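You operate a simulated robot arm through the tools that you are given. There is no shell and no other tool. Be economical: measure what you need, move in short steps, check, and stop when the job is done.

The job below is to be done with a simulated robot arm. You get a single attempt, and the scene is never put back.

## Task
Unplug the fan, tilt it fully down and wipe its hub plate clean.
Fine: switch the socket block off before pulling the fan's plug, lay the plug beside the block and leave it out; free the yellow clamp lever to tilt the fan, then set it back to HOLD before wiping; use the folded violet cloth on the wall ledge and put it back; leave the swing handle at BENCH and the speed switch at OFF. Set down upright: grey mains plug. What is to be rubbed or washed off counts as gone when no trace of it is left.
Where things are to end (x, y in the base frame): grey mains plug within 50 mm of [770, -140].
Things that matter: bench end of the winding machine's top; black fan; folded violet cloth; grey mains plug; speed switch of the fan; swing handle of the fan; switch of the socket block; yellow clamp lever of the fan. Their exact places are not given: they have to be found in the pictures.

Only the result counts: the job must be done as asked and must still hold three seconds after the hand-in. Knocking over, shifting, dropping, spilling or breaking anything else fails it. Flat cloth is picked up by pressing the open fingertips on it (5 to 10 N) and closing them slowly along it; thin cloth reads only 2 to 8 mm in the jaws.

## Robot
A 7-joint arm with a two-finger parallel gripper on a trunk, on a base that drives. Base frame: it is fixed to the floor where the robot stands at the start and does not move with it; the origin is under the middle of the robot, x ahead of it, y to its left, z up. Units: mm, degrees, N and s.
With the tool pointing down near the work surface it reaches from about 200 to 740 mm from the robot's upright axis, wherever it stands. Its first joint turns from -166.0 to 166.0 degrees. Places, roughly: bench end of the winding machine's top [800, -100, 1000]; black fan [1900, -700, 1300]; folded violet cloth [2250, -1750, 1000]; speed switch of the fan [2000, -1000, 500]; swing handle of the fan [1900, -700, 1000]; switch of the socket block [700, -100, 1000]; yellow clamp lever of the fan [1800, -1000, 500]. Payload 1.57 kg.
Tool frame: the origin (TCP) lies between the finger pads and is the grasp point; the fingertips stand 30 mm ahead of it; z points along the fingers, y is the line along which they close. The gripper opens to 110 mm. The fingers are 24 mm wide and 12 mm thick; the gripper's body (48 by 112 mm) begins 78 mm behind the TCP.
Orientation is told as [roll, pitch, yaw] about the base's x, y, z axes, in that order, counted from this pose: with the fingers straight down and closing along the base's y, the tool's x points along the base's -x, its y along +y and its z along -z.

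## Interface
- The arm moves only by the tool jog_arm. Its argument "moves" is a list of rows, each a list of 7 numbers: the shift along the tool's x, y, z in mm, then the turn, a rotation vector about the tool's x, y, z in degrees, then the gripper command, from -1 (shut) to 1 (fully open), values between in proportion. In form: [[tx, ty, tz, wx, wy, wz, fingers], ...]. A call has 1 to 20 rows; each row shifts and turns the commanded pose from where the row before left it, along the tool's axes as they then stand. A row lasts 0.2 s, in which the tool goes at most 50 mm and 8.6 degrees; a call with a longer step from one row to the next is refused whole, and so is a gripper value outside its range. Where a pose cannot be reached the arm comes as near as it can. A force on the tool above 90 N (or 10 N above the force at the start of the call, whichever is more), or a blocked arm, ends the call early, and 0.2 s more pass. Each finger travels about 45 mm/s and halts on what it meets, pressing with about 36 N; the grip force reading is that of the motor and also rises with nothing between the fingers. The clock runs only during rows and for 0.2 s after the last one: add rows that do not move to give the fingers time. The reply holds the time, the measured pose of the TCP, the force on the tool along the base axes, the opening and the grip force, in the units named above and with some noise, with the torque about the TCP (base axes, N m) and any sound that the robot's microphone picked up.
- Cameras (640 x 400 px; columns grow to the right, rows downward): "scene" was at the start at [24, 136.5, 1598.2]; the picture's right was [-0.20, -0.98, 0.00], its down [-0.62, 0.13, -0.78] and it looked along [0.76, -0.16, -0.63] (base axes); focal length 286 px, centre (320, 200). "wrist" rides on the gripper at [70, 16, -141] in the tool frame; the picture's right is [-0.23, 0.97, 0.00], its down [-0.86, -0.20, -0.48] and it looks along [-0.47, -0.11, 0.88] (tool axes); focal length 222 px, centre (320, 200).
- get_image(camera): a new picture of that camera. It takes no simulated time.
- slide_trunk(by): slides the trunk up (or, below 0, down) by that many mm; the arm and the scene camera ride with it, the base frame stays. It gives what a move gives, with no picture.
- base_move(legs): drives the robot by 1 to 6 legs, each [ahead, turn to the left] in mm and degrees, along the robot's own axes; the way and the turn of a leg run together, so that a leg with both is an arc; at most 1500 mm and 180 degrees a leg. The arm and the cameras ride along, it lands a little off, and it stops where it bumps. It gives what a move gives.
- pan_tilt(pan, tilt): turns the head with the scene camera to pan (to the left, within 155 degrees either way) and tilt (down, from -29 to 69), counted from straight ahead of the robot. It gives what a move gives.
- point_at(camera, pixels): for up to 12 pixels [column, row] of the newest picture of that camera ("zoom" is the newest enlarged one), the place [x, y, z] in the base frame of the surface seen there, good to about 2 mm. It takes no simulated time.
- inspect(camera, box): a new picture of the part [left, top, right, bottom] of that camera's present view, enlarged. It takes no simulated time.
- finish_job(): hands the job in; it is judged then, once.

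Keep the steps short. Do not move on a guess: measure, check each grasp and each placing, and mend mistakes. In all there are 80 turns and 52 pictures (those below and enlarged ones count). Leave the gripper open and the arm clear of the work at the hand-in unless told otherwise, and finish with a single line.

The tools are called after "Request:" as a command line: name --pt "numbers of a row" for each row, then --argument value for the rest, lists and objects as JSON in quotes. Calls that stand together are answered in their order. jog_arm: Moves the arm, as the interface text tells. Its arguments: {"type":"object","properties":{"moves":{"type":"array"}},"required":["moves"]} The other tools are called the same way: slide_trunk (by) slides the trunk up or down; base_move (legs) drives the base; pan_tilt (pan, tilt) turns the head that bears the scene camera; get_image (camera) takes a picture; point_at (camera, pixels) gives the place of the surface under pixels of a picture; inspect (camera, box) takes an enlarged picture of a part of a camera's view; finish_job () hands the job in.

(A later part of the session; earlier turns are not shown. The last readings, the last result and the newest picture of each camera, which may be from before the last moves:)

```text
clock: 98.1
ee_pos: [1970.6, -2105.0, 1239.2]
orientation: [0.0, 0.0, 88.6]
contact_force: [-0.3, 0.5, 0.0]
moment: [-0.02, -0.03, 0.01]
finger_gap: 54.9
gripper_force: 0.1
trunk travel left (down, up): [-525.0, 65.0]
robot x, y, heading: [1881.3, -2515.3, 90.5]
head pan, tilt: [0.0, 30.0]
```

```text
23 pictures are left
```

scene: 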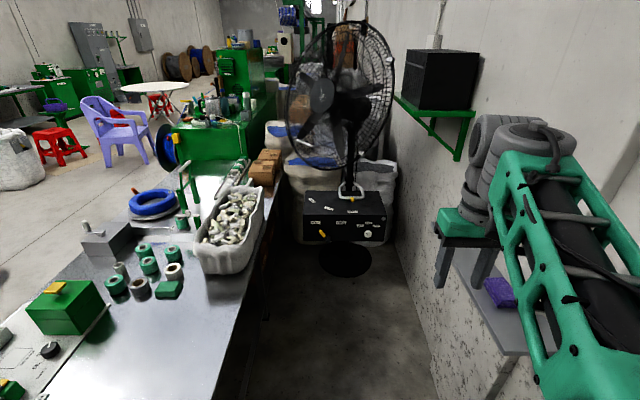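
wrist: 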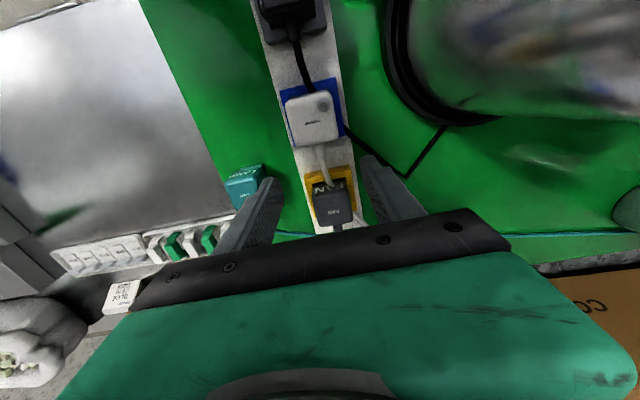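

The box under the fan carries the controls. I enlarge it.

Request:
inspect --camera "scene" --box '[295, 180, 400, 250]'

Request:
point_at --camera "zoom" --pixels '[[170, 340], [470, 325], [345, 130], [365, 165], [320, 150], [60, 100], [530, 100], [330, 90], [375, 115], [190, 335], [320, 60], [310, 300]]'

```text
5.71 times, centred on (348, 215) of scene
```

zoom: 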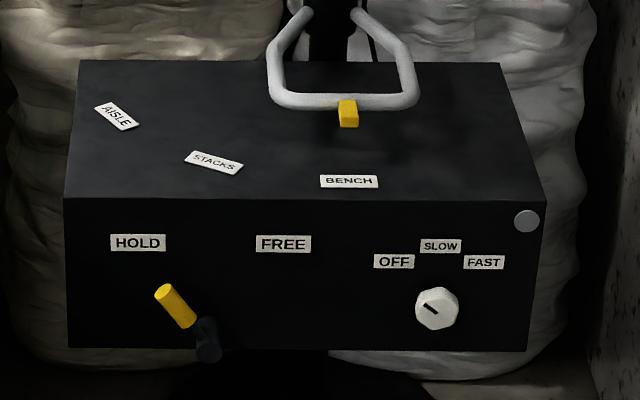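

```text
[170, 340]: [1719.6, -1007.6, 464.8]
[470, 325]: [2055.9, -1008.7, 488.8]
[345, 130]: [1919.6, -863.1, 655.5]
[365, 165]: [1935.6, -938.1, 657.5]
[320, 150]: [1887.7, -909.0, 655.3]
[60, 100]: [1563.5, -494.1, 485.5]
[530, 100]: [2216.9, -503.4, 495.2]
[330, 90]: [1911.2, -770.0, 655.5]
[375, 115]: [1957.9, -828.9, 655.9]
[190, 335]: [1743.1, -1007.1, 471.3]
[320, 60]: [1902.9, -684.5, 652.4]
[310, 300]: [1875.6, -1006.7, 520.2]
```

The pointer stands at BENCH, the knob at OFF, the lever at HOLD. I measure the lever.

Request:
point_at --camera "zoom" --pixels '[[165, 293], [178, 305], [188, 320], [207, 330], [208, 350], [138, 243], [284, 243], [437, 308], [395, 261], [485, 262], [75, 340], [525, 345]]'

Request:
point_at --camera "scene" --pixels '[[320, 93], [310, 93], [330, 93], [322, 82], [323, 103], [295, 120], [390, 60], [348, 170], [230, 190], [270, 155], [345, 260], [320, 258]]'

```text
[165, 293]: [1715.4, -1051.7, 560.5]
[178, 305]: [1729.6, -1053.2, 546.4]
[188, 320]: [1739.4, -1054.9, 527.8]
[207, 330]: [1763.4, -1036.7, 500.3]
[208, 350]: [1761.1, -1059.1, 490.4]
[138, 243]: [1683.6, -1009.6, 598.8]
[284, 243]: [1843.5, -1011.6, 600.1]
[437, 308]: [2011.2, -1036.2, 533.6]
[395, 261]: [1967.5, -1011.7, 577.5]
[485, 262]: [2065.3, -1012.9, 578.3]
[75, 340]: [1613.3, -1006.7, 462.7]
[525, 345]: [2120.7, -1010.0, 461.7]
```

```text
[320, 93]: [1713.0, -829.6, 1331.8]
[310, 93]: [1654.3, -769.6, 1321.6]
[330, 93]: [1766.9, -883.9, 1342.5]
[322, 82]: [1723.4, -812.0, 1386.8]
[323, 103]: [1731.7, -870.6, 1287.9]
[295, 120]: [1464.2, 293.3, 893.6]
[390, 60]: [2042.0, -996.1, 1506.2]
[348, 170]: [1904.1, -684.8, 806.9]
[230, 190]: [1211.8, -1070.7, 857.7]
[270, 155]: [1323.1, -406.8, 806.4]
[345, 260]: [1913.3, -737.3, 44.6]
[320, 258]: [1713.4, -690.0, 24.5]
```

Hub faces (-0.67,-0.67,+0.33), i.e. tilted up ≈20°. Lever: pivot (1762,-1050,495), tip (1712,-1052,568). I drive to about (1790,-1720) and lower the trunk, so the arm stays below the fan.

Request:
base_move --legs '[[0, 6.5], [800, 0], [0, -7]]'

Request:
slide_trunk --by -500

Request:
get_image --camera "scene"

```text
clock: 103.4
ee_pos: [1878.1, -1320.7, 1241.1]
orientation: [0.1, 0.0, 88.3]
contact_force: [0.0, -0.1, 1.0]
moment: [0.02, 0.01, 0.01]
finger_gap: 55.2
gripper_force: 0.1
trunk travel left (down, up): [-525.0, 65.0]
robot x, y, heading: [1784.1, -1727.4, 90.2]
head pan, tilt: [0.0, 30.0]
```

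```text
refused: -500 is not a number from -400 to 400
```

```text
21 pictures are left
```

scene: 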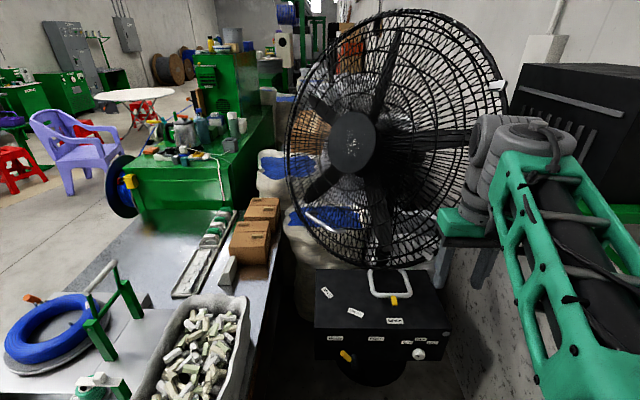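

Request:
slide_trunk --by -400

Request:
slide_trunk --by -80

Request:
base_move --legs '[[110, 0]]'

Request:
get_image --camera "scene"

```text
clock: 107.2
ee_pos: [1877.7, -1322.0, 840.9]
orientation: [0.0, -0.1, 88.2]
contact_force: [0.2, -0.1, 0.2]
moment: [-0.01, 0.02, -0.03]
finger_gap: 55.2
gripper_force: 0.1
trunk travel left (down, up): [-125.0, 465.0]
robot x, y, heading: [1783.4, -1727.5, 90.1]
head pan, tilt: [0.0, 30.0]
```

```text
clock: 108.4
ee_pos: [1876.7, -1322.8, 762.0]
orientation: [0.0, -0.1, 88.4]
contact_force: [0.6, -1.0, -0.4]
moment: [0.02, 0.01, 0.02]
finger_gap: 54.8
gripper_force: 0.1
trunk travel left (down, up): [-45.0, 545.0]
robot x, y, heading: [1781.4, -1729.7, 90.3]
head pan, tilt: [0.0, 30.0]
```

```text
clock: 109.6
ee_pos: [1876.5, -1210.7, 761.7]
orientation: [0.0, 0.0, 88.4]
contact_force: [0.4, -0.1, 0.3]
moment: [0.0, -0.01, -0.02]
finger_gap: 54.9
gripper_force: 0.0
trunk travel left (down, up): [-45.0, 545.0]
robot x, y, heading: [1783.7, -1619.5, 90.0]
head pan, tilt: [0.0, 30.0]
```

```text
20 pictures are left
```

scene: 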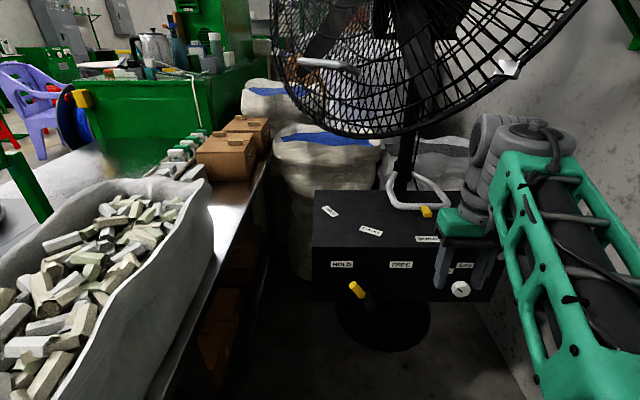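

Request:
inspect --camera "scene" --box '[310, 240, 430, 315]'

Request:
point_at --camera "zoom" --pixels '[[217, 238], [225, 255], [240, 280], [250, 300], [258, 310], [210, 235]]'

Request:
point_at --camera "scene" --pixels '[[302, 60], [325, 63], [352, 70], [298, 58], [357, 72], [340, 133], [490, 130], [500, 65], [460, 230], [280, 50], [428, 212], [410, 150]]'

```text
5.33 times, centred on (370, 278) of scene
```

zoom: 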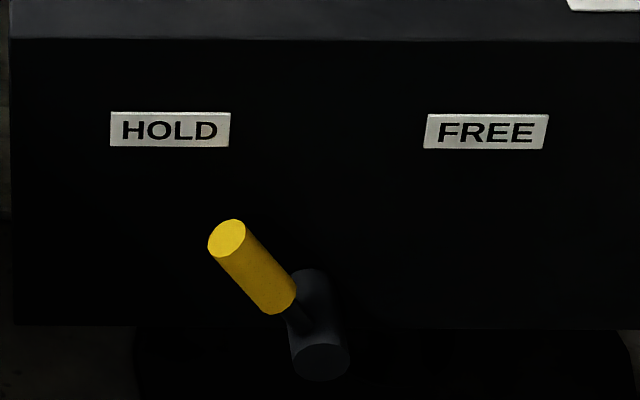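

```text
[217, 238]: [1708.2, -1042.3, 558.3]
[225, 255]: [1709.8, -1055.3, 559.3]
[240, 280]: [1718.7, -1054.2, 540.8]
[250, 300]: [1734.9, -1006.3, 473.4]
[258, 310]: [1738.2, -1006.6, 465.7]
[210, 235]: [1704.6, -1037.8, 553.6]
```

```text
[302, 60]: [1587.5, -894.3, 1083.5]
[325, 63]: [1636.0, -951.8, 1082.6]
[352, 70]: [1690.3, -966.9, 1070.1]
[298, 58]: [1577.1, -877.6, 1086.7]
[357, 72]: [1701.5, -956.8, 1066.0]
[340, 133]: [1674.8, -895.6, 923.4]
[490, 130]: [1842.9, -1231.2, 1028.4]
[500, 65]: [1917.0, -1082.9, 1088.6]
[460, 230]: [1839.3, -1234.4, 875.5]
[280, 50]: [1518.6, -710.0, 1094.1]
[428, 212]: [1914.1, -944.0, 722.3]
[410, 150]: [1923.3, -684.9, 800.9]
```

Grab bar of the fan: about (1636,-952,1083). Lever knob is near (1709..1730,-1046,560). I bring the open fingers (55 mm) in front of the lever, low.

Request:
jog_arm --pt "-9.3 26 31 0 0 0 0" --pt "-9.3 26 31 0 0 0 0" --pt "-9.3 26 31 0 0 0 0" --pt "-9.3 26 31 0 0 0 0" --pt "-9.3 26 31 0 0 0 0" --pt "-9.3 26 31 0 0 0 0" --pt "0 0 0 0 0 0 0"

Request:
get_image --camera "wrist"

```text
clock: 111.2
ee_pos: [1722.6, -1149.9, 576.2]
orientation: [0.0, 0.0, 88.4]
contact_force: [0.5, 0.9, 0.0]
moment: [0.01, 0.03, 0.02]
finger_gap: 55.0
gripper_force: 0.1
trunk travel left (down, up): [-45.0, 545.0]
robot x, y, heading: [1782.1, -1618.5, 90.3]
head pan, tilt: [0.0, 30.0]
```

```text
18 pictures are left
```

wrist: 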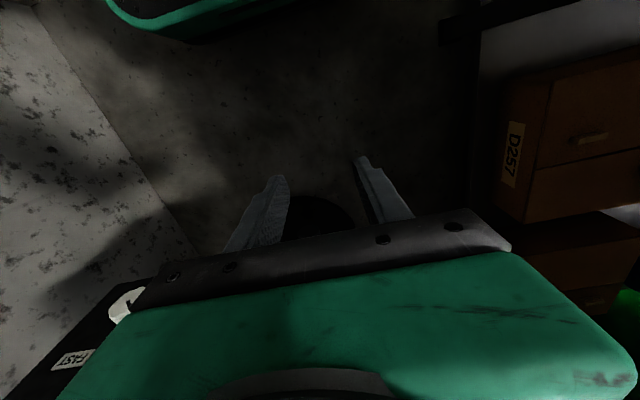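

Now straight ahead over the lever (104 mm), watching the force.

Request:
jog_arm --pt "-30 0 0 0 0 0 0" --pt "-30 0 0 0 0 0 0" --pt "-25 0 0 0 0 0 0" --pt "-18 0 0 0 0 0 0" --pt "0 0 0 0 0 0 0"

Request:
get_image --camera "scene"

```text
clock: 112.4
ee_pos: [1724.8, -1047.1, 575.8]
orientation: [0.0, 0.0, 88.3]
contact_force: [0.3, 0.8, -0.8]
moment: [0.0, 0.02, 0.0]
finger_gap: 55.0
gripper_force: 0.1
trunk travel left (down, up): [-45.0, 545.0]
robot x, y, heading: [1785.8, -1617.3, 90.1]
head pan, tilt: [0.0, 30.0]
```

```text
17 pictures are left
```

scene: 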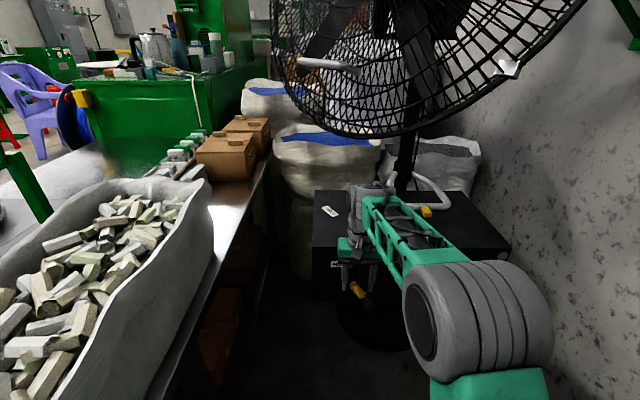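

Lever between the fingers. I sweep to +x.

Request:
jog_arm --pt "0 -12 0 0 0 0 0" --pt "0 -12 0 0 0 0 0" --pt "0 -12 0 0 0 0 0" --pt "0 -12 0 0 0 0 0" --pt "0 -12 0 0 0 0 0" --pt "0 -12 0 0 0 0 0" --pt "0 -12 0 0 0 0 0" --pt "0 -8 0 0 0 0 0" --pt "0 0 0 0 0 0 0"

```text
clock: 114.4
ee_pos: [1816.4, -1050.5, 574.5]
orientation: [0.0, 0.0, 88.4]
contact_force: [0.4, 0.2, 0.3]
moment: [-0.01, -0.02, 0.02]
finger_gap: 55.3
gripper_force: 0.1
trunk travel left (down, up): [-45.0, 545.0]
robot x, y, heading: [1780.0, -1615.7, 90.5]
head pan, tilt: [0.0, 30.0]
```

Request:
inspect --camera "scene" --box '[310, 230, 450, 320]'

```text
4.44 times, centred on (380, 275) of scene
```

zoom: 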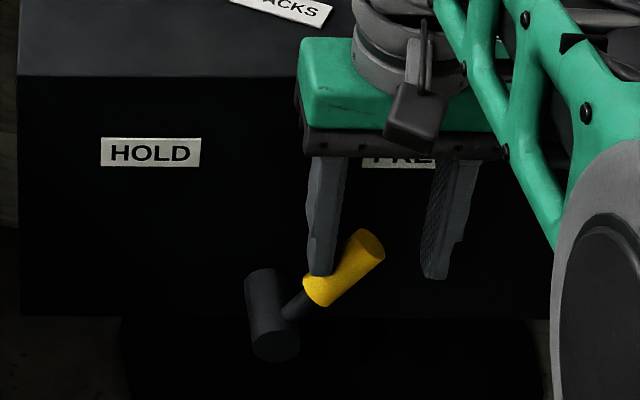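

The lever is at FREE. I back off, go left-back to (1590,-1320), then raise the trunk.

Request:
jog_arm --pt "30 0 0 0 0 0 0" --pt "45 0 0 0 0 0 0" --pt "45 0 0 0 0 0 0" --pt "25 38 0 0 0 0 0" --pt "25 38 0 0 0 0 0" --pt "25 38 0 0 0 0 0" --pt "25 38 0 0 0 0 0" --pt "25 38 0 0 0 0 0" --pt "25 38 0 0 0 0 0" --pt "0 0 0 0 0 0 0"

Request:
slide_trunk --by 400

Request:
pan_tilt --pan 5 --tilt 25

Request:
get_image --camera "scene"

```text
clock: 116.6
ee_pos: [1581.0, -1316.1, 576.5]
orientation: [0.0, 0.0, 88.3]
contact_force: [-0.7, -0.5, 0.4]
moment: [-0.01, 0.02, -0.02]
finger_gap: 55.1
gripper_force: 0.1
trunk travel left (down, up): [-45.0, 545.0]
robot x, y, heading: [1781.8, -1615.8, 90.6]
head pan, tilt: [0.0, 30.0]
```

```text
clock: 120.4
ee_pos: [1580.5, -1316.3, 977.2]
orientation: [0.1, -0.1, 88.4]
contact_force: [0.1, 0.5, 0.1]
moment: [-0.04, 0.0, 0.02]
finger_gap: 54.9
gripper_force: 0.0
trunk travel left (down, up): [-445.0, 145.0]
robot x, y, heading: [1780.4, -1615.3, 90.2]
head pan, tilt: [0.0, 30.0]
```

```text
clock: 121.1
ee_pos: [1580.6, -1315.8, 975.4]
orientation: [-0.1, 0.0, 88.4]
contact_force: [0.6, -0.2, 0.0]
moment: [0.01, -0.04, 0.01]
finger_gap: 55.1
gripper_force: 0.0
trunk travel left (down, up): [-445.0, 145.0]
robot x, y, heading: [1786.1, -1623.1, 90.2]
head pan, tilt: [5.0, 25.0]
```

```text
15 pictures are left
```

scene: 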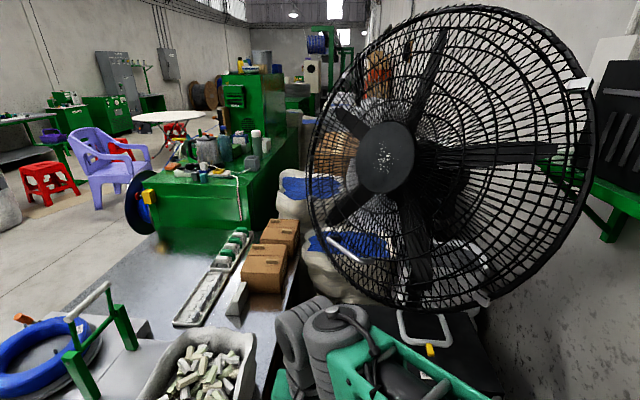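

Request:
inspect --camera "scene" --box '[290, 210, 400, 280]'

Request:
point_at --camera "scene" --pixels '[[384, 158], [365, 158], [405, 158], [385, 140], [385, 180], [330, 240], [343, 248], [355, 256], [313, 200], [350, 280], [430, 305], [580, 84]]'

```text
5.71 times, centred on (345, 245) of scene
```

zoom: 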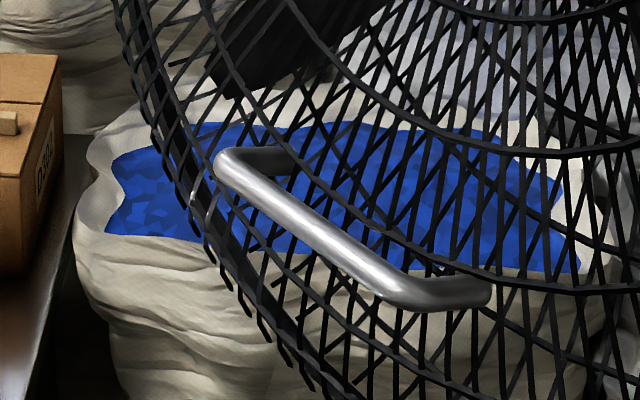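

```text
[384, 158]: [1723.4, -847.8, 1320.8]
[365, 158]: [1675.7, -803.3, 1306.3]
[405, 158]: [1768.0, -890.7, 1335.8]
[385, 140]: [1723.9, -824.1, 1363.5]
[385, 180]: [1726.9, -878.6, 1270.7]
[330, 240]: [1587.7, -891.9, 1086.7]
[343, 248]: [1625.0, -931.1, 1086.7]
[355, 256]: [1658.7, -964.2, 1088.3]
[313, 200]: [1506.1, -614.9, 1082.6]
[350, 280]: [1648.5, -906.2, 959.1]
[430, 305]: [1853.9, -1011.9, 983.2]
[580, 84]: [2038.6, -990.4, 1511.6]
```

Bar: straight, centre ≈(1630,-928,1082), along (0.7,-0.7,0). I turn the tool to point at the fan (yaw +45°, then up 66°) with a 30 mm gap, staying here.

Request:
jog_arm --pt "0 0 -8 0 0 -7.5 -0.45" --pt "0 0 -8 0 0 -7.5 -0.45" --pt "0 0 -8 0 0 -7.5 -0.45" --pt "0 0 -8 0 0 -7.5 -0.45" --pt "0 0 -8 0 0 -7.5 -0.45" --pt "0 0 -8 0 0 -7.5 -0.45" --pt "0 0 0 8.3 0 0 -0.45" --pt "0 0 0 8.3 0 0 -0.45" --pt "0 0 0 8.3 0 0 -0.45" --pt "0 0 0 8.3 0 0 -0.45" --pt "0 0 0 8.3 0 0 -0.45" --pt "0 0 0 8.3 0 0 -0.45" --pt "0 0 0 8.3 0 0 -0.45" --pt "0 0 0 8.3 0 0 -0.45" --pt "0 0 0 0 0 0 -0.45"

```text
clock: 124.3
ee_pos: [1592.9, -1317.3, 985.8]
orientation: [-54.4, 0.1, 133.4]
contact_force: [-0.1, -0.7, 0.2]
moment: [-0.04, 0.01, -0.04]
finger_gap: 30.5
gripper_force: 0.1
out of reach, approached as far as the arm can: row 12, 13, 14
trunk travel left (down, up): [-445.0, 145.0]
robot x, y, heading: [1783.8, -1616.4, 90.4]
head pan, tilt: [5.0, 25.0]
```

The roll stopped at 54° because the wrist is close in; I move out halfway towards the bar and check.

Request:
jog_arm --pt "-32 -26 16 0 0 0 -0.45" --pt "-32 -26 16 0 0 0 -0.45" --pt "-32 -26 16 0 0 0 -0.45" --pt "-32 -26 16 0 0 0 -0.45" --pt "0 0 0 0 0 0 -0.45"

```text
clock: 125.5
ee_pos: [1586.8, -1148.4, 1037.9]
orientation: [-57.0, 0.1, 133.3]
contact_force: [0.2, -0.2, 0.2]
moment: [0.02, -0.02, -0.02]
finger_gap: 30.2
gripper_force: 0.3
out of reach, approached as far as the arm can: row 1
trunk travel left (down, up): [-445.0, 145.0]
robot x, y, heading: [1781.3, -1621.2, 90.2]
head pan, tilt: [5.0, 25.0]
```

Request:
jog_arm --pt "-26 -27.3 6.7 0 0 0 -0.45" --pt "-26 -27.3 6.7 0 0 0 -0.45" --pt "-26 -27.3 6.7 0 0 0 -0.45" --pt "-26 -27.3 6.7 0 0 0 -0.45" --pt "-26 -27.3 6.7 0 0 0 -0.45" --pt "0 0 0 0 0 0 -0.45"

Request:
get_image --camera "wrist"

```text
clock: 126.9
ee_pos: [1598.3, -1007.7, 1087.8]
orientation: [-57.0, 0.0, 133.3]
contact_force: [-0.1, 0.7, -0.5]
moment: [-0.03, 0.01, 0.02]
finger_gap: 30.6
gripper_force: 0.1
out of reach, approached as far as the arm can: row 1, 2, 3, 4, 5
trunk travel left (down, up): [-445.0, 145.0]
robot x, y, heading: [1778.0, -1617.4, 90.2]
head pan, tilt: [5.0, 25.0]
```

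```text
13 pictures are left
```

wrist: 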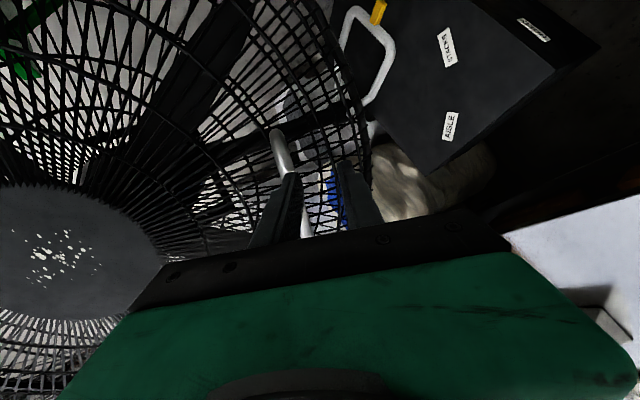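

Arm at its reach limit just short of the bar. I raise the trunk 50 mm and drive 80 mm ahead.

Request:
slide_trunk --by 50

Request:
base_move --legs '[[80, 0]]'

Request:
get_image --camera "scene"

```text
clock: 127.8
ee_pos: [1600.2, -1008.2, 1137.9]
orientation: [-57.0, 0.0, 133.4]
contact_force: [0.4, 0.2, 0.3]
moment: [0.01, 0.01, 0.02]
finger_gap: 30.4
gripper_force: 0.1
trunk travel left (down, up): [-495.0, 95.0]
robot x, y, heading: [1782.2, -1617.8, 90.5]
head pan, tilt: [5.0, 25.0]
```

```text
clock: 128.9
ee_pos: [1599.3, -928.5, 1136.0]
orientation: [-57.0, 0.0, 133.5]
contact_force: [0.3, 0.4, 0.2]
moment: [0.0, -0.01, 0.0]
finger_gap: 30.1
gripper_force: 0.1
trunk travel left (down, up): [-495.0, 95.0]
robot x, y, heading: [1781.1, -1538.4, 90.3]
head pan, tilt: [5.0, 25.0]
```

```text
12 pictures are left
```

scene: 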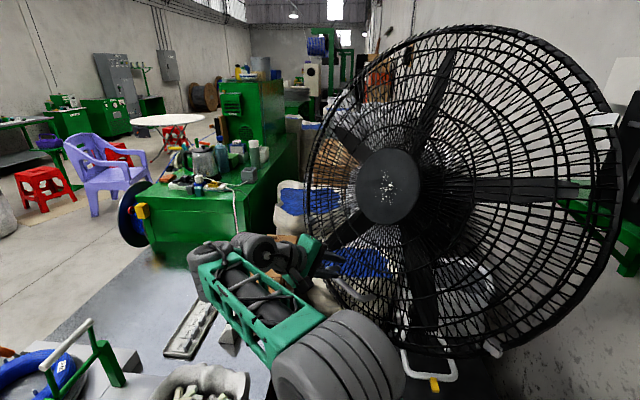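

Bar lies at tool offset (21,33,48). I shift sideways then in, to straddle the bar.

Request:
jog_arm --pt "8 16 0 0 0 0 -0.45" --pt "8 17 0 0 0 0 -0.45" --pt "0 0 11 0 0 0 -0.45" --pt "0 0 11 0 0 0 -0.45" --pt "0 0 11 0 0 0 -0.45" --pt "0 0 0 0 0 0 -0.45"

Request:
inspect --camera "wrist" --box '[200, 100, 440, 250]'

```text
clock: 130.3
ee_pos: [1617.3, -933.0, 1091.3]
orientation: [-57.0, -0.1, 133.5]
contact_force: [0.4, -0.2, 0.2]
moment: [-0.04, 0.01, 0.0]
finger_gap: 30.4
gripper_force: 0.1
trunk travel left (down, up): [-495.0, 95.0]
robot x, y, heading: [1785.5, -1538.3, 90.4]
head pan, tilt: [5.0, 25.0]
```

```text
2.67 times, centred on (320, 175) of wrist
```

zoom: 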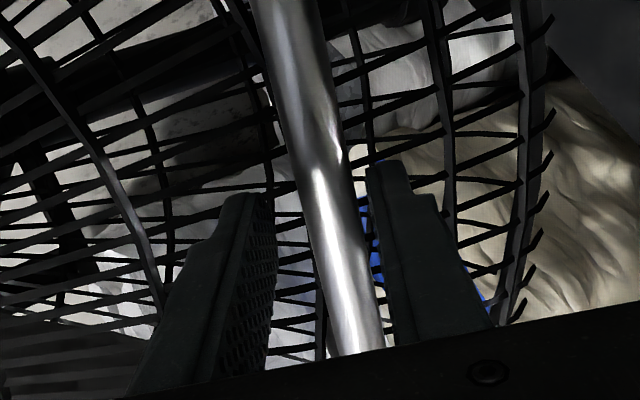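

The bar is between the fingers. I narrow the gap and follow the tilting arc (about 15° first).

Request:
jog_arm --pt "0 0 0 0 0 0 -0.6" --pt "0 8.5 14.5 0 0 0 -0.6" --pt "0 8.5 14.5 0 0 0 -0.6" --pt "0 7.2 15.5 0 0 0 -0.6" --pt "0 7.2 15.5 0 0 0 -0.6" --pt "0 6 15.7 0 0 0 -0.6" --pt "0 6 15.7 0 0 0 -0.6" --pt "0 0 0 0 0 0 -0.6"

Request:
inspect --camera "wrist" --box '[200, 100, 440, 250]'

```text
clock: 132.1
ee_pos: [1656.1, -895.8, 1005.3]
orientation: [-57.0, 0.0, 133.3]
contact_force: [5.1, 5.5, 6.0]
moment: [0.05, 0.09, -0.05]
finger_gap: 29.7
gripper_force: 3.9
trunk travel left (down, up): [-495.0, 95.0]
robot x, y, heading: [1785.0, -1538.6, 90.6]
head pan, tilt: [5.0, 25.0]
```

```text
2.67 times, centred on (320, 175) of wrist
```

zoom: 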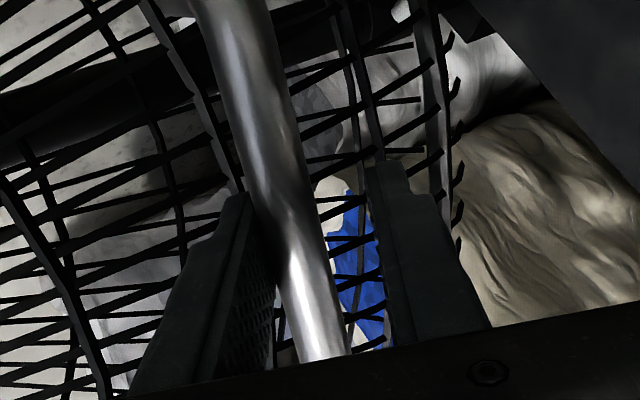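

The fan follows with small force. I continue the arc.

Request:
jog_arm --pt "0 4.5 16 0 0 0 -0.5" --pt "0 4.5 16 0 0 0 -0.5" --pt "0 3 16.7 0 0 0 -0.5" --pt "0 3 16.7 0 0 0 -0.5" --pt "0 1.7 16.6 0 0 0 -0.5" --pt "0 1.7 16.6 0 0 0 -0.5" --pt "0 0 0 0 0 0 -0.5"

```text
clock: 133.7
ee_pos: [1709.3, -846.8, 937.0]
orientation: [-57.2, 0.0, 133.4]
contact_force: [6.8, 3.7, 9.8]
moment: [0.13, 0.12, -0.07]
finger_gap: 38.5
gripper_force: 6.3
trunk travel left (down, up): [-495.0, 95.0]
robot x, y, heading: [1781.4, -1538.0, 90.2]
head pan, tilt: [5.0, 25.0]
```

Request:
get_image --camera "scene"

Request:
point_at --camera "scene" --pixels '[[385, 230], [365, 215], [400, 245], [395, 215], [375, 245], [500, 60], [380, 210], [400, 340], [440, 370], [385, 250], [430, 380], [390, 225]]'

```text
9 pictures are left
```

scene: 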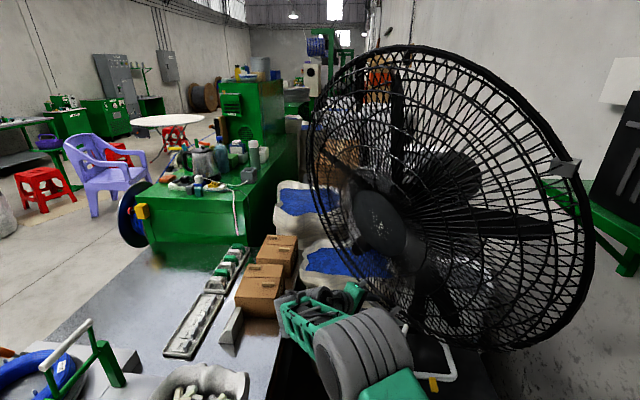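

```text
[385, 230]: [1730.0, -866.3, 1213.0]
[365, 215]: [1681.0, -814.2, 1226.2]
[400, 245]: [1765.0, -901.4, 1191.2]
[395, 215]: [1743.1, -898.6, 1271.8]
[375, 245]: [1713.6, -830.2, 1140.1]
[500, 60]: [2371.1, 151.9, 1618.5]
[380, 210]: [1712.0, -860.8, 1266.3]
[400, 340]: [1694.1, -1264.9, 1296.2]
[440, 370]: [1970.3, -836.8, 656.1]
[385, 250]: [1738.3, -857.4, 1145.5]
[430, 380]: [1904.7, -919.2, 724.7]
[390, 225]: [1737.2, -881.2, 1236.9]
```

Now 10° down; the remaining motion is mostly backward, so I grip the bar and follow the arc (pivot ≈(1857,-715,1251)).

Request:
jog_arm --pt "0 -6 0 0 0 0 -1" --pt "0 -6 0 0 0 0 -1" --pt "0 0 0 0 0 0 -1" --pt "0 -1 15.4 0 0 0 -1" --pt "0 -1 15.4 0 0 0 -1" --pt "0 -2.6 15 0 0 0 -1" --pt "0 -2.6 15 0 0 0 -1" --pt "0 0 0 0 0 0 -1"

```text
clock: 135.5
ee_pos: [1752.7, -808.5, 914.9]
orientation: [-56.8, 0.6, 133.4]
contact_force: [-26.6, -28.5, -10.2]
moment: [0.66, -0.06, -0.69]
finger_gap: 16.0
gripper_force: 31.8
trunk travel left (down, up): [-495.0, 95.0]
robot x, y, heading: [1779.3, -1539.7, 90.3]
head pan, tilt: [5.0, 25.0]
```

Request:
jog_arm --pt "0 -1.5 5 0 0 0 -1" --pt "0 -1.5 5 0 0 0 -1" --pt "0 0 0 0 0 0 -1"

```text
clock: 136.3
ee_pos: [1752.9, -803.6, 914.0]
orientation: [-56.6, 0.7, 133.6]
contact_force: [-48.0, -57.3, -24.5]
moment: [0.97, -0.55, -1.67]
finger_gap: 16.0
gripper_force: 31.7
trunk travel left (down, up): [-495.0, 95.0]
robot x, y, heading: [1780.4, -1537.9, 90.8]
head pan, tilt: [5.0, 25.0]
```

Firm stop: fully down. I open and back out along the tool axis.

Request:
jog_arm --pt "0 0 0 0 0 0 -0.3" --pt "0 0 0 0 0 0 -0.3" --pt "0 0 -15 0 0 0 -0.3" --pt "0 0 -30 0 0 0 -0.3" --pt "0 0 -40 0 0 0 -0.3" --pt "0 20 -40 0 0 0 -0.3" --pt "20 25 -35 0 0 0 -0.3" --pt "0 0 0 0 0 0 -0.3"

Request:
get_image --camera "scene"

Request:
point_at --camera "scene" --pixels '[[375, 230], [385, 240], [395, 255], [400, 230], [375, 255], [385, 265], [405, 275], [390, 225], [380, 250], [415, 270], [395, 285], [365, 240]]'

```text
clock: 138.1
ee_pos: [1659.7, -921.6, 965.9]
orientation: [-57.2, -0.1, 133.4]
contact_force: [-0.6, 0.3, -0.1]
moment: [0.01, 0.07, 0.0]
finger_gap: 38.4
gripper_force: 0.1
trunk travel left (down, up): [-495.0, 95.0]
robot x, y, heading: [1781.8, -1537.4, 90.1]
head pan, tilt: [5.0, 25.0]
```

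```text
8 pictures are left
```

scene: 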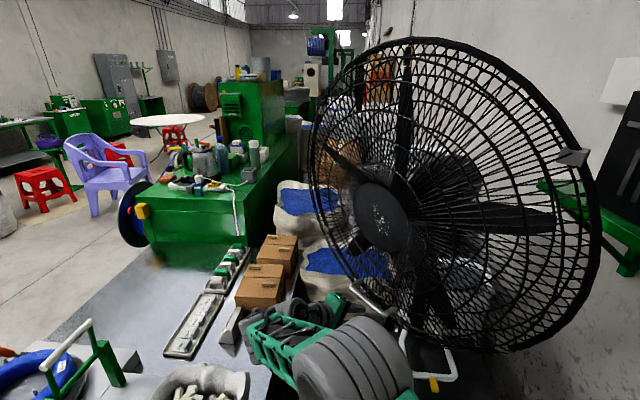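

```text
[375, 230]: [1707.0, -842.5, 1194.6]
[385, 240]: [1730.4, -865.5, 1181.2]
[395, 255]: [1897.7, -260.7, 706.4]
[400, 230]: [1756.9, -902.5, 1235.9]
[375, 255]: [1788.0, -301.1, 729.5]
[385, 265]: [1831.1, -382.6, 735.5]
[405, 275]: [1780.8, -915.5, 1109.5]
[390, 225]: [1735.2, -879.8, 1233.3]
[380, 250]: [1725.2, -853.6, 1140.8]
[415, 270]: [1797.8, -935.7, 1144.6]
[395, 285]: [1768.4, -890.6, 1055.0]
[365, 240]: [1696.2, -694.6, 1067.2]
```

The hub may not have stayed fully down; I measure its plane from this picture (no cost).

Request:
point_at --camera "scene" --pixels '[[380, 215], [365, 200], [370, 190], [380, 195], [395, 215], [400, 240], [390, 245], [365, 215], [375, 190], [385, 205], [395, 240], [405, 235]]'

Request:
point_at --camera "scene" --pixels '[[350, 285], [365, 300], [380, 315], [360, 290], [372, 308], [383, 320], [400, 330], [420, 350], [430, 385], [405, 250], [360, 205], [355, 195]]'

```text
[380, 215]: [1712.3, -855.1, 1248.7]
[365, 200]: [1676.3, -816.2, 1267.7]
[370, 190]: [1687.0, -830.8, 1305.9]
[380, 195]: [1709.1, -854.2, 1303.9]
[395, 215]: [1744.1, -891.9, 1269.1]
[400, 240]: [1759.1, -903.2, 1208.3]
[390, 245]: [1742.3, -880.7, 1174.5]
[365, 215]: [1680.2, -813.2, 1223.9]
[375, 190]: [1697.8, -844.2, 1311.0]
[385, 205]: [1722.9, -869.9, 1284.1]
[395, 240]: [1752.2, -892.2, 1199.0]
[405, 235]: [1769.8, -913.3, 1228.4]
```

```text
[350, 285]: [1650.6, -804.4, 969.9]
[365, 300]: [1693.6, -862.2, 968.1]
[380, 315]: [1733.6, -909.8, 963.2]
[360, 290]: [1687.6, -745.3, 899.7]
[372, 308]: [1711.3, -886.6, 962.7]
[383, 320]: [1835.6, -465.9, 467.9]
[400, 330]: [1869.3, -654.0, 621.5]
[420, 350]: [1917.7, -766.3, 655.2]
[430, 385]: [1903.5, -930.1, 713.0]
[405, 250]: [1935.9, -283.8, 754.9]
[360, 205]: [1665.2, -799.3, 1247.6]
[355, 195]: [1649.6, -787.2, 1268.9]
```

The plane is now about 4° down: my sideways retreat pushed the bar back up. I'll push again with closed fingertips on the bar along the tool axis, and afterwards retreat purely along that axis.

Request:
jog_arm --pt "-6 -20 0 0 0 0 -1" --pt "-7 -19.6 0 0 0 0 -1" --pt "0 0 0 0 0 0 -1" --pt "0 0 8 0 0 0 -1" --pt "0 0 8 0 0 0 -1" --pt "0 1 15 0 0 0 -1" --pt "0 1 15 0 0 0 -1" --pt "0 0 0 0 0 0 -1"

Request:
inspect --camera "wrist" --box '[200, 80, 440, 250]'

```text
clock: 139.9
ee_pos: [1692.5, -871.9, 971.8]
orientation: [-57.0, 0.0, 133.5]
contact_force: [-0.5, -0.5, -0.1]
moment: [-0.01, -0.01, -0.02]
finger_gap: 0.0
gripper_force: 20.8
trunk travel left (down, up): [-495.0, 95.0]
robot x, y, heading: [1778.7, -1538.3, 90.2]
head pan, tilt: [5.0, 25.0]
```

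```text
2.35 times, centred on (320, 165) of wrist
```

zoom: 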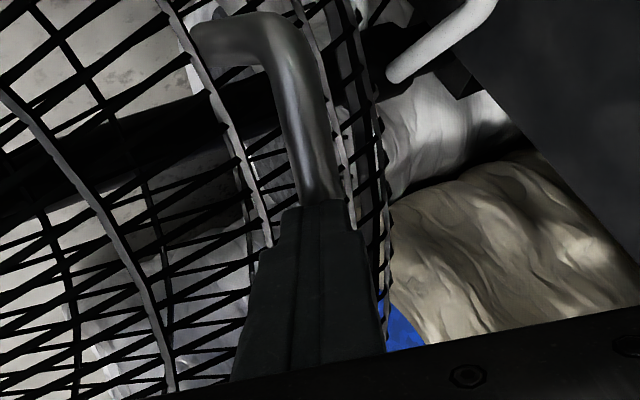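

Fingertip sits on the bar. I keep pushing along the arc until it stops.

Request:
jog_arm --pt "0 -0.6 15.6 0 0 0 -1" --pt "0 -0.6 15.6 0 0 0 -1" --pt "0 -2.1 15.3 0 0 0 -1" --pt "0 -2.1 15.3 0 0 0 -1" --pt "0 0 0 0 0 0 -1"

```text
clock: 141.1
ee_pos: [1719.5, -839.8, 950.7]
orientation: [-57.6, 0.0, 133.9]
contact_force: [-53.0, -58.9, 25.9]
moment: [-0.86, 0.4, -1.04]
finger_gap: 0.0
gripper_force: 21.7
trunk travel left (down, up): [-495.0, 95.0]
robot x, y, heading: [1782.0, -1540.2, 90.5]
head pan, tilt: [5.0, 25.0]
```

Stopped by 83 N at ≈16° down: the end stop. I retreat purely along the tool axis and check.

Request:
jog_arm --pt "0 0 -10 0 0 0 -1" --pt "0 0 -25 0 0 0 -1" --pt "0 0 -45 0 0 0 -1" --pt "0 0 -45 0 0 0 -1" --pt "0 0 -45 0 0 0 -1" --pt "0 0 0 0 0 0 -1"

Request:
get_image --camera "scene"

Request:
point_at --camera "scene" --pixels '[[380, 225], [370, 210], [380, 205], [395, 225], [400, 245], [390, 250], [365, 225], [385, 215], [395, 250], [405, 245], [372, 240], [360, 215]]'

```text
clock: 142.5
ee_pos: [1630.0, -934.7, 1034.5]
orientation: [-57.1, 0.0, 133.5]
contact_force: [-0.4, 0.2, 0.3]
moment: [0.02, -0.03, 0.04]
finger_gap: 0.0
gripper_force: 21.7
trunk travel left (down, up): [-495.0, 95.0]
robot x, y, heading: [1778.8, -1541.9, 90.2]
head pan, tilt: [5.0, 25.0]
```

```text
6 pictures are left
```

scene: 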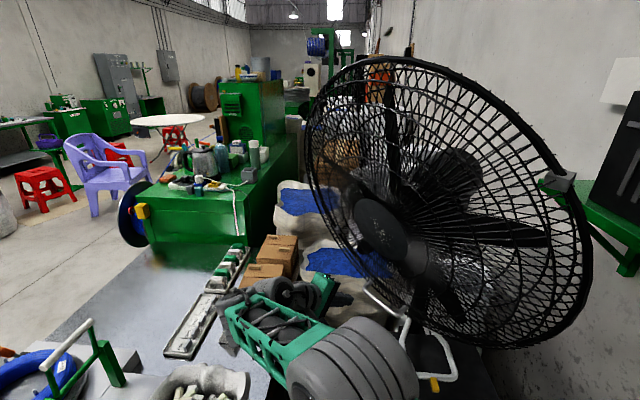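

```text
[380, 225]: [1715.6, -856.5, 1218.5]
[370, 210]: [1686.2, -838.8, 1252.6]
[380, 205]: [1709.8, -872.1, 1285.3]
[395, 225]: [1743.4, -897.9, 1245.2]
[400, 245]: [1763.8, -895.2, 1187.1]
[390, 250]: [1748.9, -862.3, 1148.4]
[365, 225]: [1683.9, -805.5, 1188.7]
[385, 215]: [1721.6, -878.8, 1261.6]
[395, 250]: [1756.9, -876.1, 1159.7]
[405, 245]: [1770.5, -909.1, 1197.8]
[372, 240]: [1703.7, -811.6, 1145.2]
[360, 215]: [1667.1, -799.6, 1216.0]
```

Slope now ≈15° down and it stays. Next the lever: I draw the arm back and turn the tool down again.

Request:
jog_arm --pt "24.8 22.2 -22.8 0 0 0 0" --pt "24.8 22.2 -22.8 0 0 0 0" --pt "24.8 22.2 -22.8 0 0 0 0" --pt "24.8 22.2 -22.8 0 0 0 0" --pt "24.8 22.2 -22.8 0 0 0 0" --pt "24.8 22.2 -22.8 0 0 0 0" --pt "24.8 22.2 -22.8 -8 0 0 0" --pt "24.8 22.2 -22.8 -8 0 0 0" --pt "0 0 0 -8.2 0 0 0" --pt "0 0 0 -8.2 0 0 0" --pt "0 0 0 -8.2 0 0 0" --pt "0 0 0 -8.2 0 0 0" --pt "0 0 0 -8.2 0 0 0" --pt "0 0 0 0 0 7.4 0" --pt "0 0 0 0 0 7.4 0" --pt "0 0 0 0 0 7.4 0" --pt "0 0 0 0 0 7.4 0" --pt "0 0 0 0 0 7.4 0" --pt "0 0 0 0 0 6.5 0" --pt "0 0 0 0 0 0 0"

```text
clock: 146.7
ee_pos: [1583.2, -1248.2, 989.7]
orientation: [0.1, 0.0, 89.9]
contact_force: [-0.2, -0.1, 0.2]
moment: [-0.01, 0.01, -0.02]
finger_gap: 55.1
gripper_force: 0.1
trunk travel left (down, up): [-495.0, 95.0]
robot x, y, heading: [1777.2, -1538.4, 90.6]
head pan, tilt: [5.0, 25.0]
```

Request:
slide_trunk --by -400

Request:
jog_arm --pt "-15 -38 2 0 0 0 0" --pt "-15 -38 2 0 0 0 0" --pt "-15 -38 2 0 0 0 0" --pt "-15 -38 3 0 0 0 0" --pt "-15 -38 3 0 0 0 0" --pt "-15 -38 3 0 0 0 0" --pt "-35 0 0 0 0 0 0" --pt "-35 0 0 0 0 0 0" --pt "-25 0 0 0 0 0 0" --pt "-15 0 0 0 0 0 0" --pt "0 0 0 0 0 0 0"

```text
clock: 150.5
ee_pos: [1583.7, -1246.4, 588.3]
orientation: [0.0, 0.0, 90.0]
contact_force: [0.8, -0.2, 0.2]
moment: [0.03, 0.04, 0.01]
finger_gap: 54.8
gripper_force: 0.0
trunk travel left (down, up): [-95.0, 495.0]
robot x, y, heading: [1781.9, -1535.9, 90.4]
head pan, tilt: [5.0, 25.0]
```

```text
clock: 152.9
ee_pos: [1810.6, -1046.2, 574.4]
orientation: [0.0, 0.0, 90.0]
contact_force: [0.0, -0.3, 1.1]
moment: [-0.01, -0.03, -0.02]
finger_gap: 54.9
gripper_force: 0.0
trunk travel left (down, up): [-95.0, 495.0]
robot x, y, heading: [1783.3, -1540.1, 90.2]
head pan, tilt: [5.0, 25.0]
```

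Straddling the lever. I sweep to -x (to ≈1704).

Request:
jog_arm --pt "0 13 0 0 0 0 0" --pt "0 13 0 0 0 0 0" --pt "0 13 0 0 0 0 0" --pt "0 13 0 0 0 0 0" --pt "0 13 0 0 0 0 0" --pt "0 13 0 0 0 0 0" --pt "0 13 0 0 0 0 0" --pt "0 13 0 0 0 0 0" --pt "0 3 0 0 0 0 0" --pt "0 0 0 0 0 0 0"

Request:
pan_tilt --pan 5 --tilt 35

Request:
inspect --camera "scene" --box '[260, 180, 500, 330]'

```text
clock: 155.1
ee_pos: [1705.9, -1046.7, 575.5]
orientation: [0.0, 0.1, 90.0]
contact_force: [4.6, 0.4, 0.1]
moment: [-0.01, -0.11, -0.02]
finger_gap: 59.1
gripper_force: 2.1
trunk travel left (down, up): [-95.0, 495.0]
robot x, y, heading: [1786.5, -1535.9, 90.0]
head pan, tilt: [5.0, 25.0]
```

```text
clock: 155.8
ee_pos: [1705.6, -1046.8, 575.3]
orientation: [0.0, -0.1, 90.2]
contact_force: [4.6, -0.4, 0.6]
moment: [0.02, -0.15, 0.02]
finger_gap: 58.9
gripper_force: 2.3
trunk travel left (down, up): [-95.0, 495.0]
robot x, y, heading: [1782.6, -1534.0, 90.5]
head pan, tilt: [5.0, 35.0]
```

```text
2.67 times, centred on (380, 255) of scene
```

zoom: 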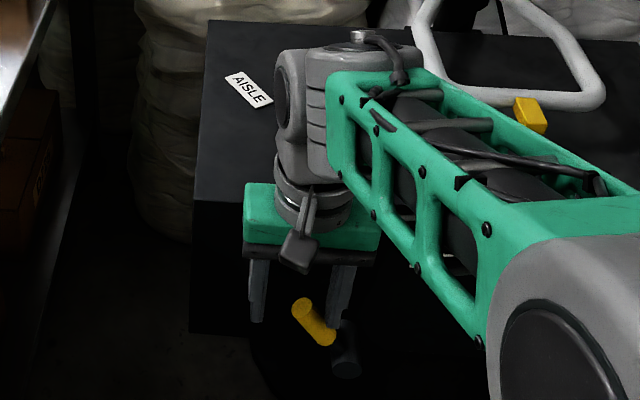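

Lever is at HOLD. I retreat, raise, and turn to the ledge for the cloth at ≈(2243,-1860,944).

Request:
jog_arm --pt "20 -2 0 0 0 0 0" --pt "44 0 0 0 0 0 0" --pt "44 0 0 0 0 0 0" --pt "44 0 0 0 0 0 0" --pt "30 0 -30 0 0 0 0" --pt "0 0 -45 0 0 0 0" --pt "0 0 -45 0 0 0 0" --pt "0 0 0 0 0 0 0"

Request:
slide_trunk --by 400

Request:
base_move --legs '[[-60, 0], [0, -125]]'

Request:
pan_tilt --pan 0 --tilt 45

Request:
get_image --camera "scene"

```text
clock: 157.6
ee_pos: [1709.3, -1230.1, 696.6]
orientation: [0.0, 0.0, 89.9]
contact_force: [0.1, 0.1, 0.1]
moment: [-0.04, 0.03, -0.01]
finger_gap: 55.0
gripper_force: 0.1
trunk travel left (down, up): [-95.0, 495.0]
robot x, y, heading: [1782.0, -1535.7, 90.2]
head pan, tilt: [5.0, 35.0]
```

```text
clock: 161.5
ee_pos: [1708.1, -1229.7, 1094.7]
orientation: [0.0, 0.0, 90.0]
contact_force: [0.5, -0.2, 0.1]
moment: [0.0, 0.0, 0.01]
finger_gap: 55.0
gripper_force: 0.2
trunk travel left (down, up): [-495.0, 95.0]
robot x, y, heading: [1782.1, -1536.4, 90.2]
head pan, tilt: [5.0, 35.0]
```

```text
clock: 167.6
ee_pos: [2081.4, -1704.5, 1095.8]
orientation: [0.0, 0.0, -33.3]
contact_force: [-0.3, 0.3, 1.3]
moment: [0.02, -0.02, 0.01]
finger_gap: 55.1
gripper_force: 0.1
trunk travel left (down, up): [-495.0, 95.0]
robot x, y, heading: [1781.4, -1600.5, -33.1]
head pan, tilt: [5.0, 35.0]
```

```text
clock: 168.3
ee_pos: [2081.3, -1705.4, 1094.8]
orientation: [0.0, 0.0, -33.3]
contact_force: [0.2, -0.2, -0.3]
moment: [0.0, 0.0, 0.04]
finger_gap: 54.9
gripper_force: 0.1
trunk travel left (down, up): [-495.0, 95.0]
robot x, y, heading: [1783.8, -1595.5, -33.1]
head pan, tilt: [0.0, 45.0]
```

```text
4 pictures are left
```

scene: 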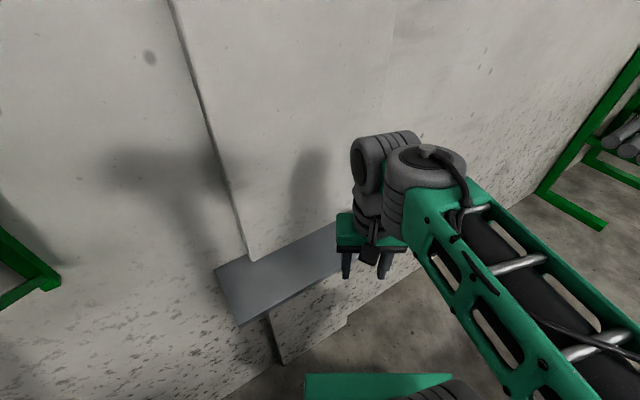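

The arm hides the cloth; I move above its measured place, turn the tool so it closes along x, and use the wrist camera.

Request:
jog_arm --pt "-44.3 -8.5 0 0 0 0 1" --pt "-44.3 -8.5 0 0 0 0 1" --pt "-44.3 -8.5 0 0 0 0 1" --pt "-44.3 -8.5 0 0 0 0 1" --pt "-44.3 -8.5 0 0 0 0 1" --pt "0 0 0 0 0 8.1 1" --pt "0 0 0 0 0 8.1 1" --pt "0 0 0 0 0 8.1 1" --pt "0 0 0 0 0 8.1 1" --pt "0 0 0 0 0 8.1 1" --pt "0 0 0 0 0 8.1 1" --pt "0 0 0 0 0 8.1 1" --pt "0 0 40 0 0 0 1" --pt "0 0 0 0 0 0 1"

Request:
get_image --camera "wrist"

```text
clock: 171.3
ee_pos: [2243.9, -1861.9, 1055.6]
orientation: [0.0, 0.0, -90.0]
contact_force: [0.0, 0.5, 0.1]
moment: [-0.02, 0.01, 0.0]
finger_gap: 110.1
gripper_force: 0.0
trunk travel left (down, up): [-495.0, 95.0]
robot x, y, heading: [1782.5, -1597.8, -33.2]
head pan, tilt: [0.0, 45.0]
```

```text
3 pictures are left
```

wrist: 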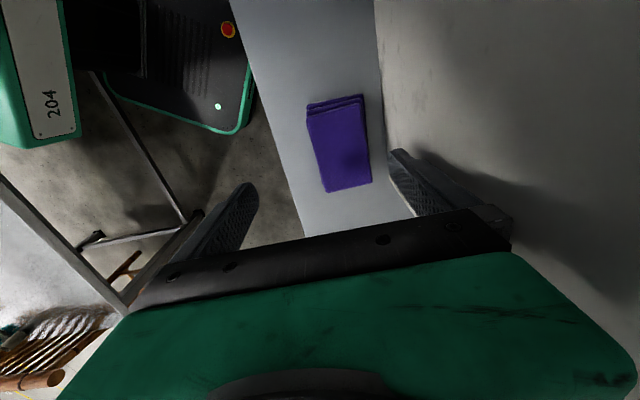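

Request:
point_at --camera "wrist" --pixels '[[310, 112], [362, 105], [326, 190], [370, 182], [338, 150], [308, 106], [360, 97], [300, 150], [375, 150], [340, 100], [345, 215], [355, 50]]'

```text
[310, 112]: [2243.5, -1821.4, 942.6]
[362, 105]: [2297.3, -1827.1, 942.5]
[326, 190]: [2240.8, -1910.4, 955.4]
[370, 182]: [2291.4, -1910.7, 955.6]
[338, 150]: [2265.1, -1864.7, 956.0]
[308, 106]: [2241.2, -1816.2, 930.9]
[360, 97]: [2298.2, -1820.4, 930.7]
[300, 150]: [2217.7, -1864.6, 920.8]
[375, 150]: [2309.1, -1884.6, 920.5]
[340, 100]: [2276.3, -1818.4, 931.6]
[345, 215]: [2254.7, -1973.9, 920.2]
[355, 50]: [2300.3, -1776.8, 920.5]
```

Cloth: x 2240–2297, y -1911…-1818, z 920–956. I centre on it, go down to tips ≈936 (gripping its upper half), and close across x.

Request:
jog_arm --pt "-2 12 0 0 0 0 1" --pt "-2 12 0 0 0 0 1" --pt "0 0 40 0 0 0 1" --pt "0 0 35 0 0 0 1" --pt "0 0 15 0 0 0 1" --pt "0 0 0 0 0 0 0.4" --pt "0 0 0 0 0 0 0.1" --pt "0 0 0 0 0 0 -0.1" --pt "0 0 0 0 0 0 -0.4" --pt "0 0 0 0 0 0 -1" --pt "0 0 0 0 0 0 -1" --pt "0 0 0 0 0 0 -1"

```text
clock: 173.9
ee_pos: [2266.0, -1865.9, 967.1]
orientation: [0.0, 0.0, -90.0]
contact_force: [0.3, -0.5, -0.3]
moment: [0.02, -0.02, -0.01]
finger_gap: 63.7
gripper_force: 36.2
trunk travel left (down, up): [-495.0, 95.0]
robot x, y, heading: [1782.4, -1599.3, -32.8]
head pan, tilt: [0.0, 45.0]
```

Gripped (64 mm). I lift it, pull the arm in, and turn the robot back towards the fan.

Request:
jog_arm --pt "0 0 -20 0 0 0 -1" --pt "0 0 -45 0 0 0 -1" --pt "0 0 -45 0 0 0 -1" --pt "27 -31 0 0 0 0 -1" --pt "27 -31 0 0 0 0 -1" --pt "27 -31 0 0 0 0 -1" --pt "27 -31 0 0 0 0 -1" --pt "27 -31 0 0 0 0 -1" --pt "27 -31 0 0 0 0 -1" --pt "0 0 0 0 0 0 -1"

Request:
base_move --legs '[[-100, 0], [0, 123]]'

```text
clock: 176.1
ee_pos: [2079.3, -1704.0, 1074.8]
orientation: [0.0, 0.0, -90.0]
contact_force: [0.2, 0.0, 0.0]
moment: [-0.03, 0.01, -0.01]
finger_gap: 63.9
gripper_force: 35.9
trunk travel left (down, up): [-495.0, 95.0]
robot x, y, heading: [1784.6, -1599.1, -33.2]
head pan, tilt: [0.0, 45.0]
```

```text
clock: 177.3
ee_pos: [2008.1, -1653.5, 1077.2]
orientation: [0.1, 0.0, -89.5]
contact_force: [-0.1, 0.0, 0.0]
moment: [0.02, -0.02, 0.01]
finger_gap: 63.8
gripper_force: 35.7
trunk travel left (down, up): [-495.0, 95.0]
robot x, y, heading: [1710.3, -1549.5, -32.4]
head pan, tilt: [0.0, 45.0]
stopped in leg 1: the robot was blocked; the commanded pose is now the measured one
```

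Bench edge touched behind; I go 45 mm ahead again and turn.

Request:
base_move --legs '[[45, 0], [0, 123]]'

```text
clock: 183.4
ee_pos: [1663.9, -1268.6, 1075.7]
orientation: [0.1, 0.0, 35.2]
contact_force: [0.7, 0.4, -1.1]
moment: [0.03, 0.01, 0.03]
finger_gap: 63.9
gripper_force: 36.2
trunk travel left (down, up): [-495.0, 95.0]
robot x, y, heading: [1751.7, -1571.0, 92.3]
head pan, tilt: [0.0, 45.0]
5 turns are left
```

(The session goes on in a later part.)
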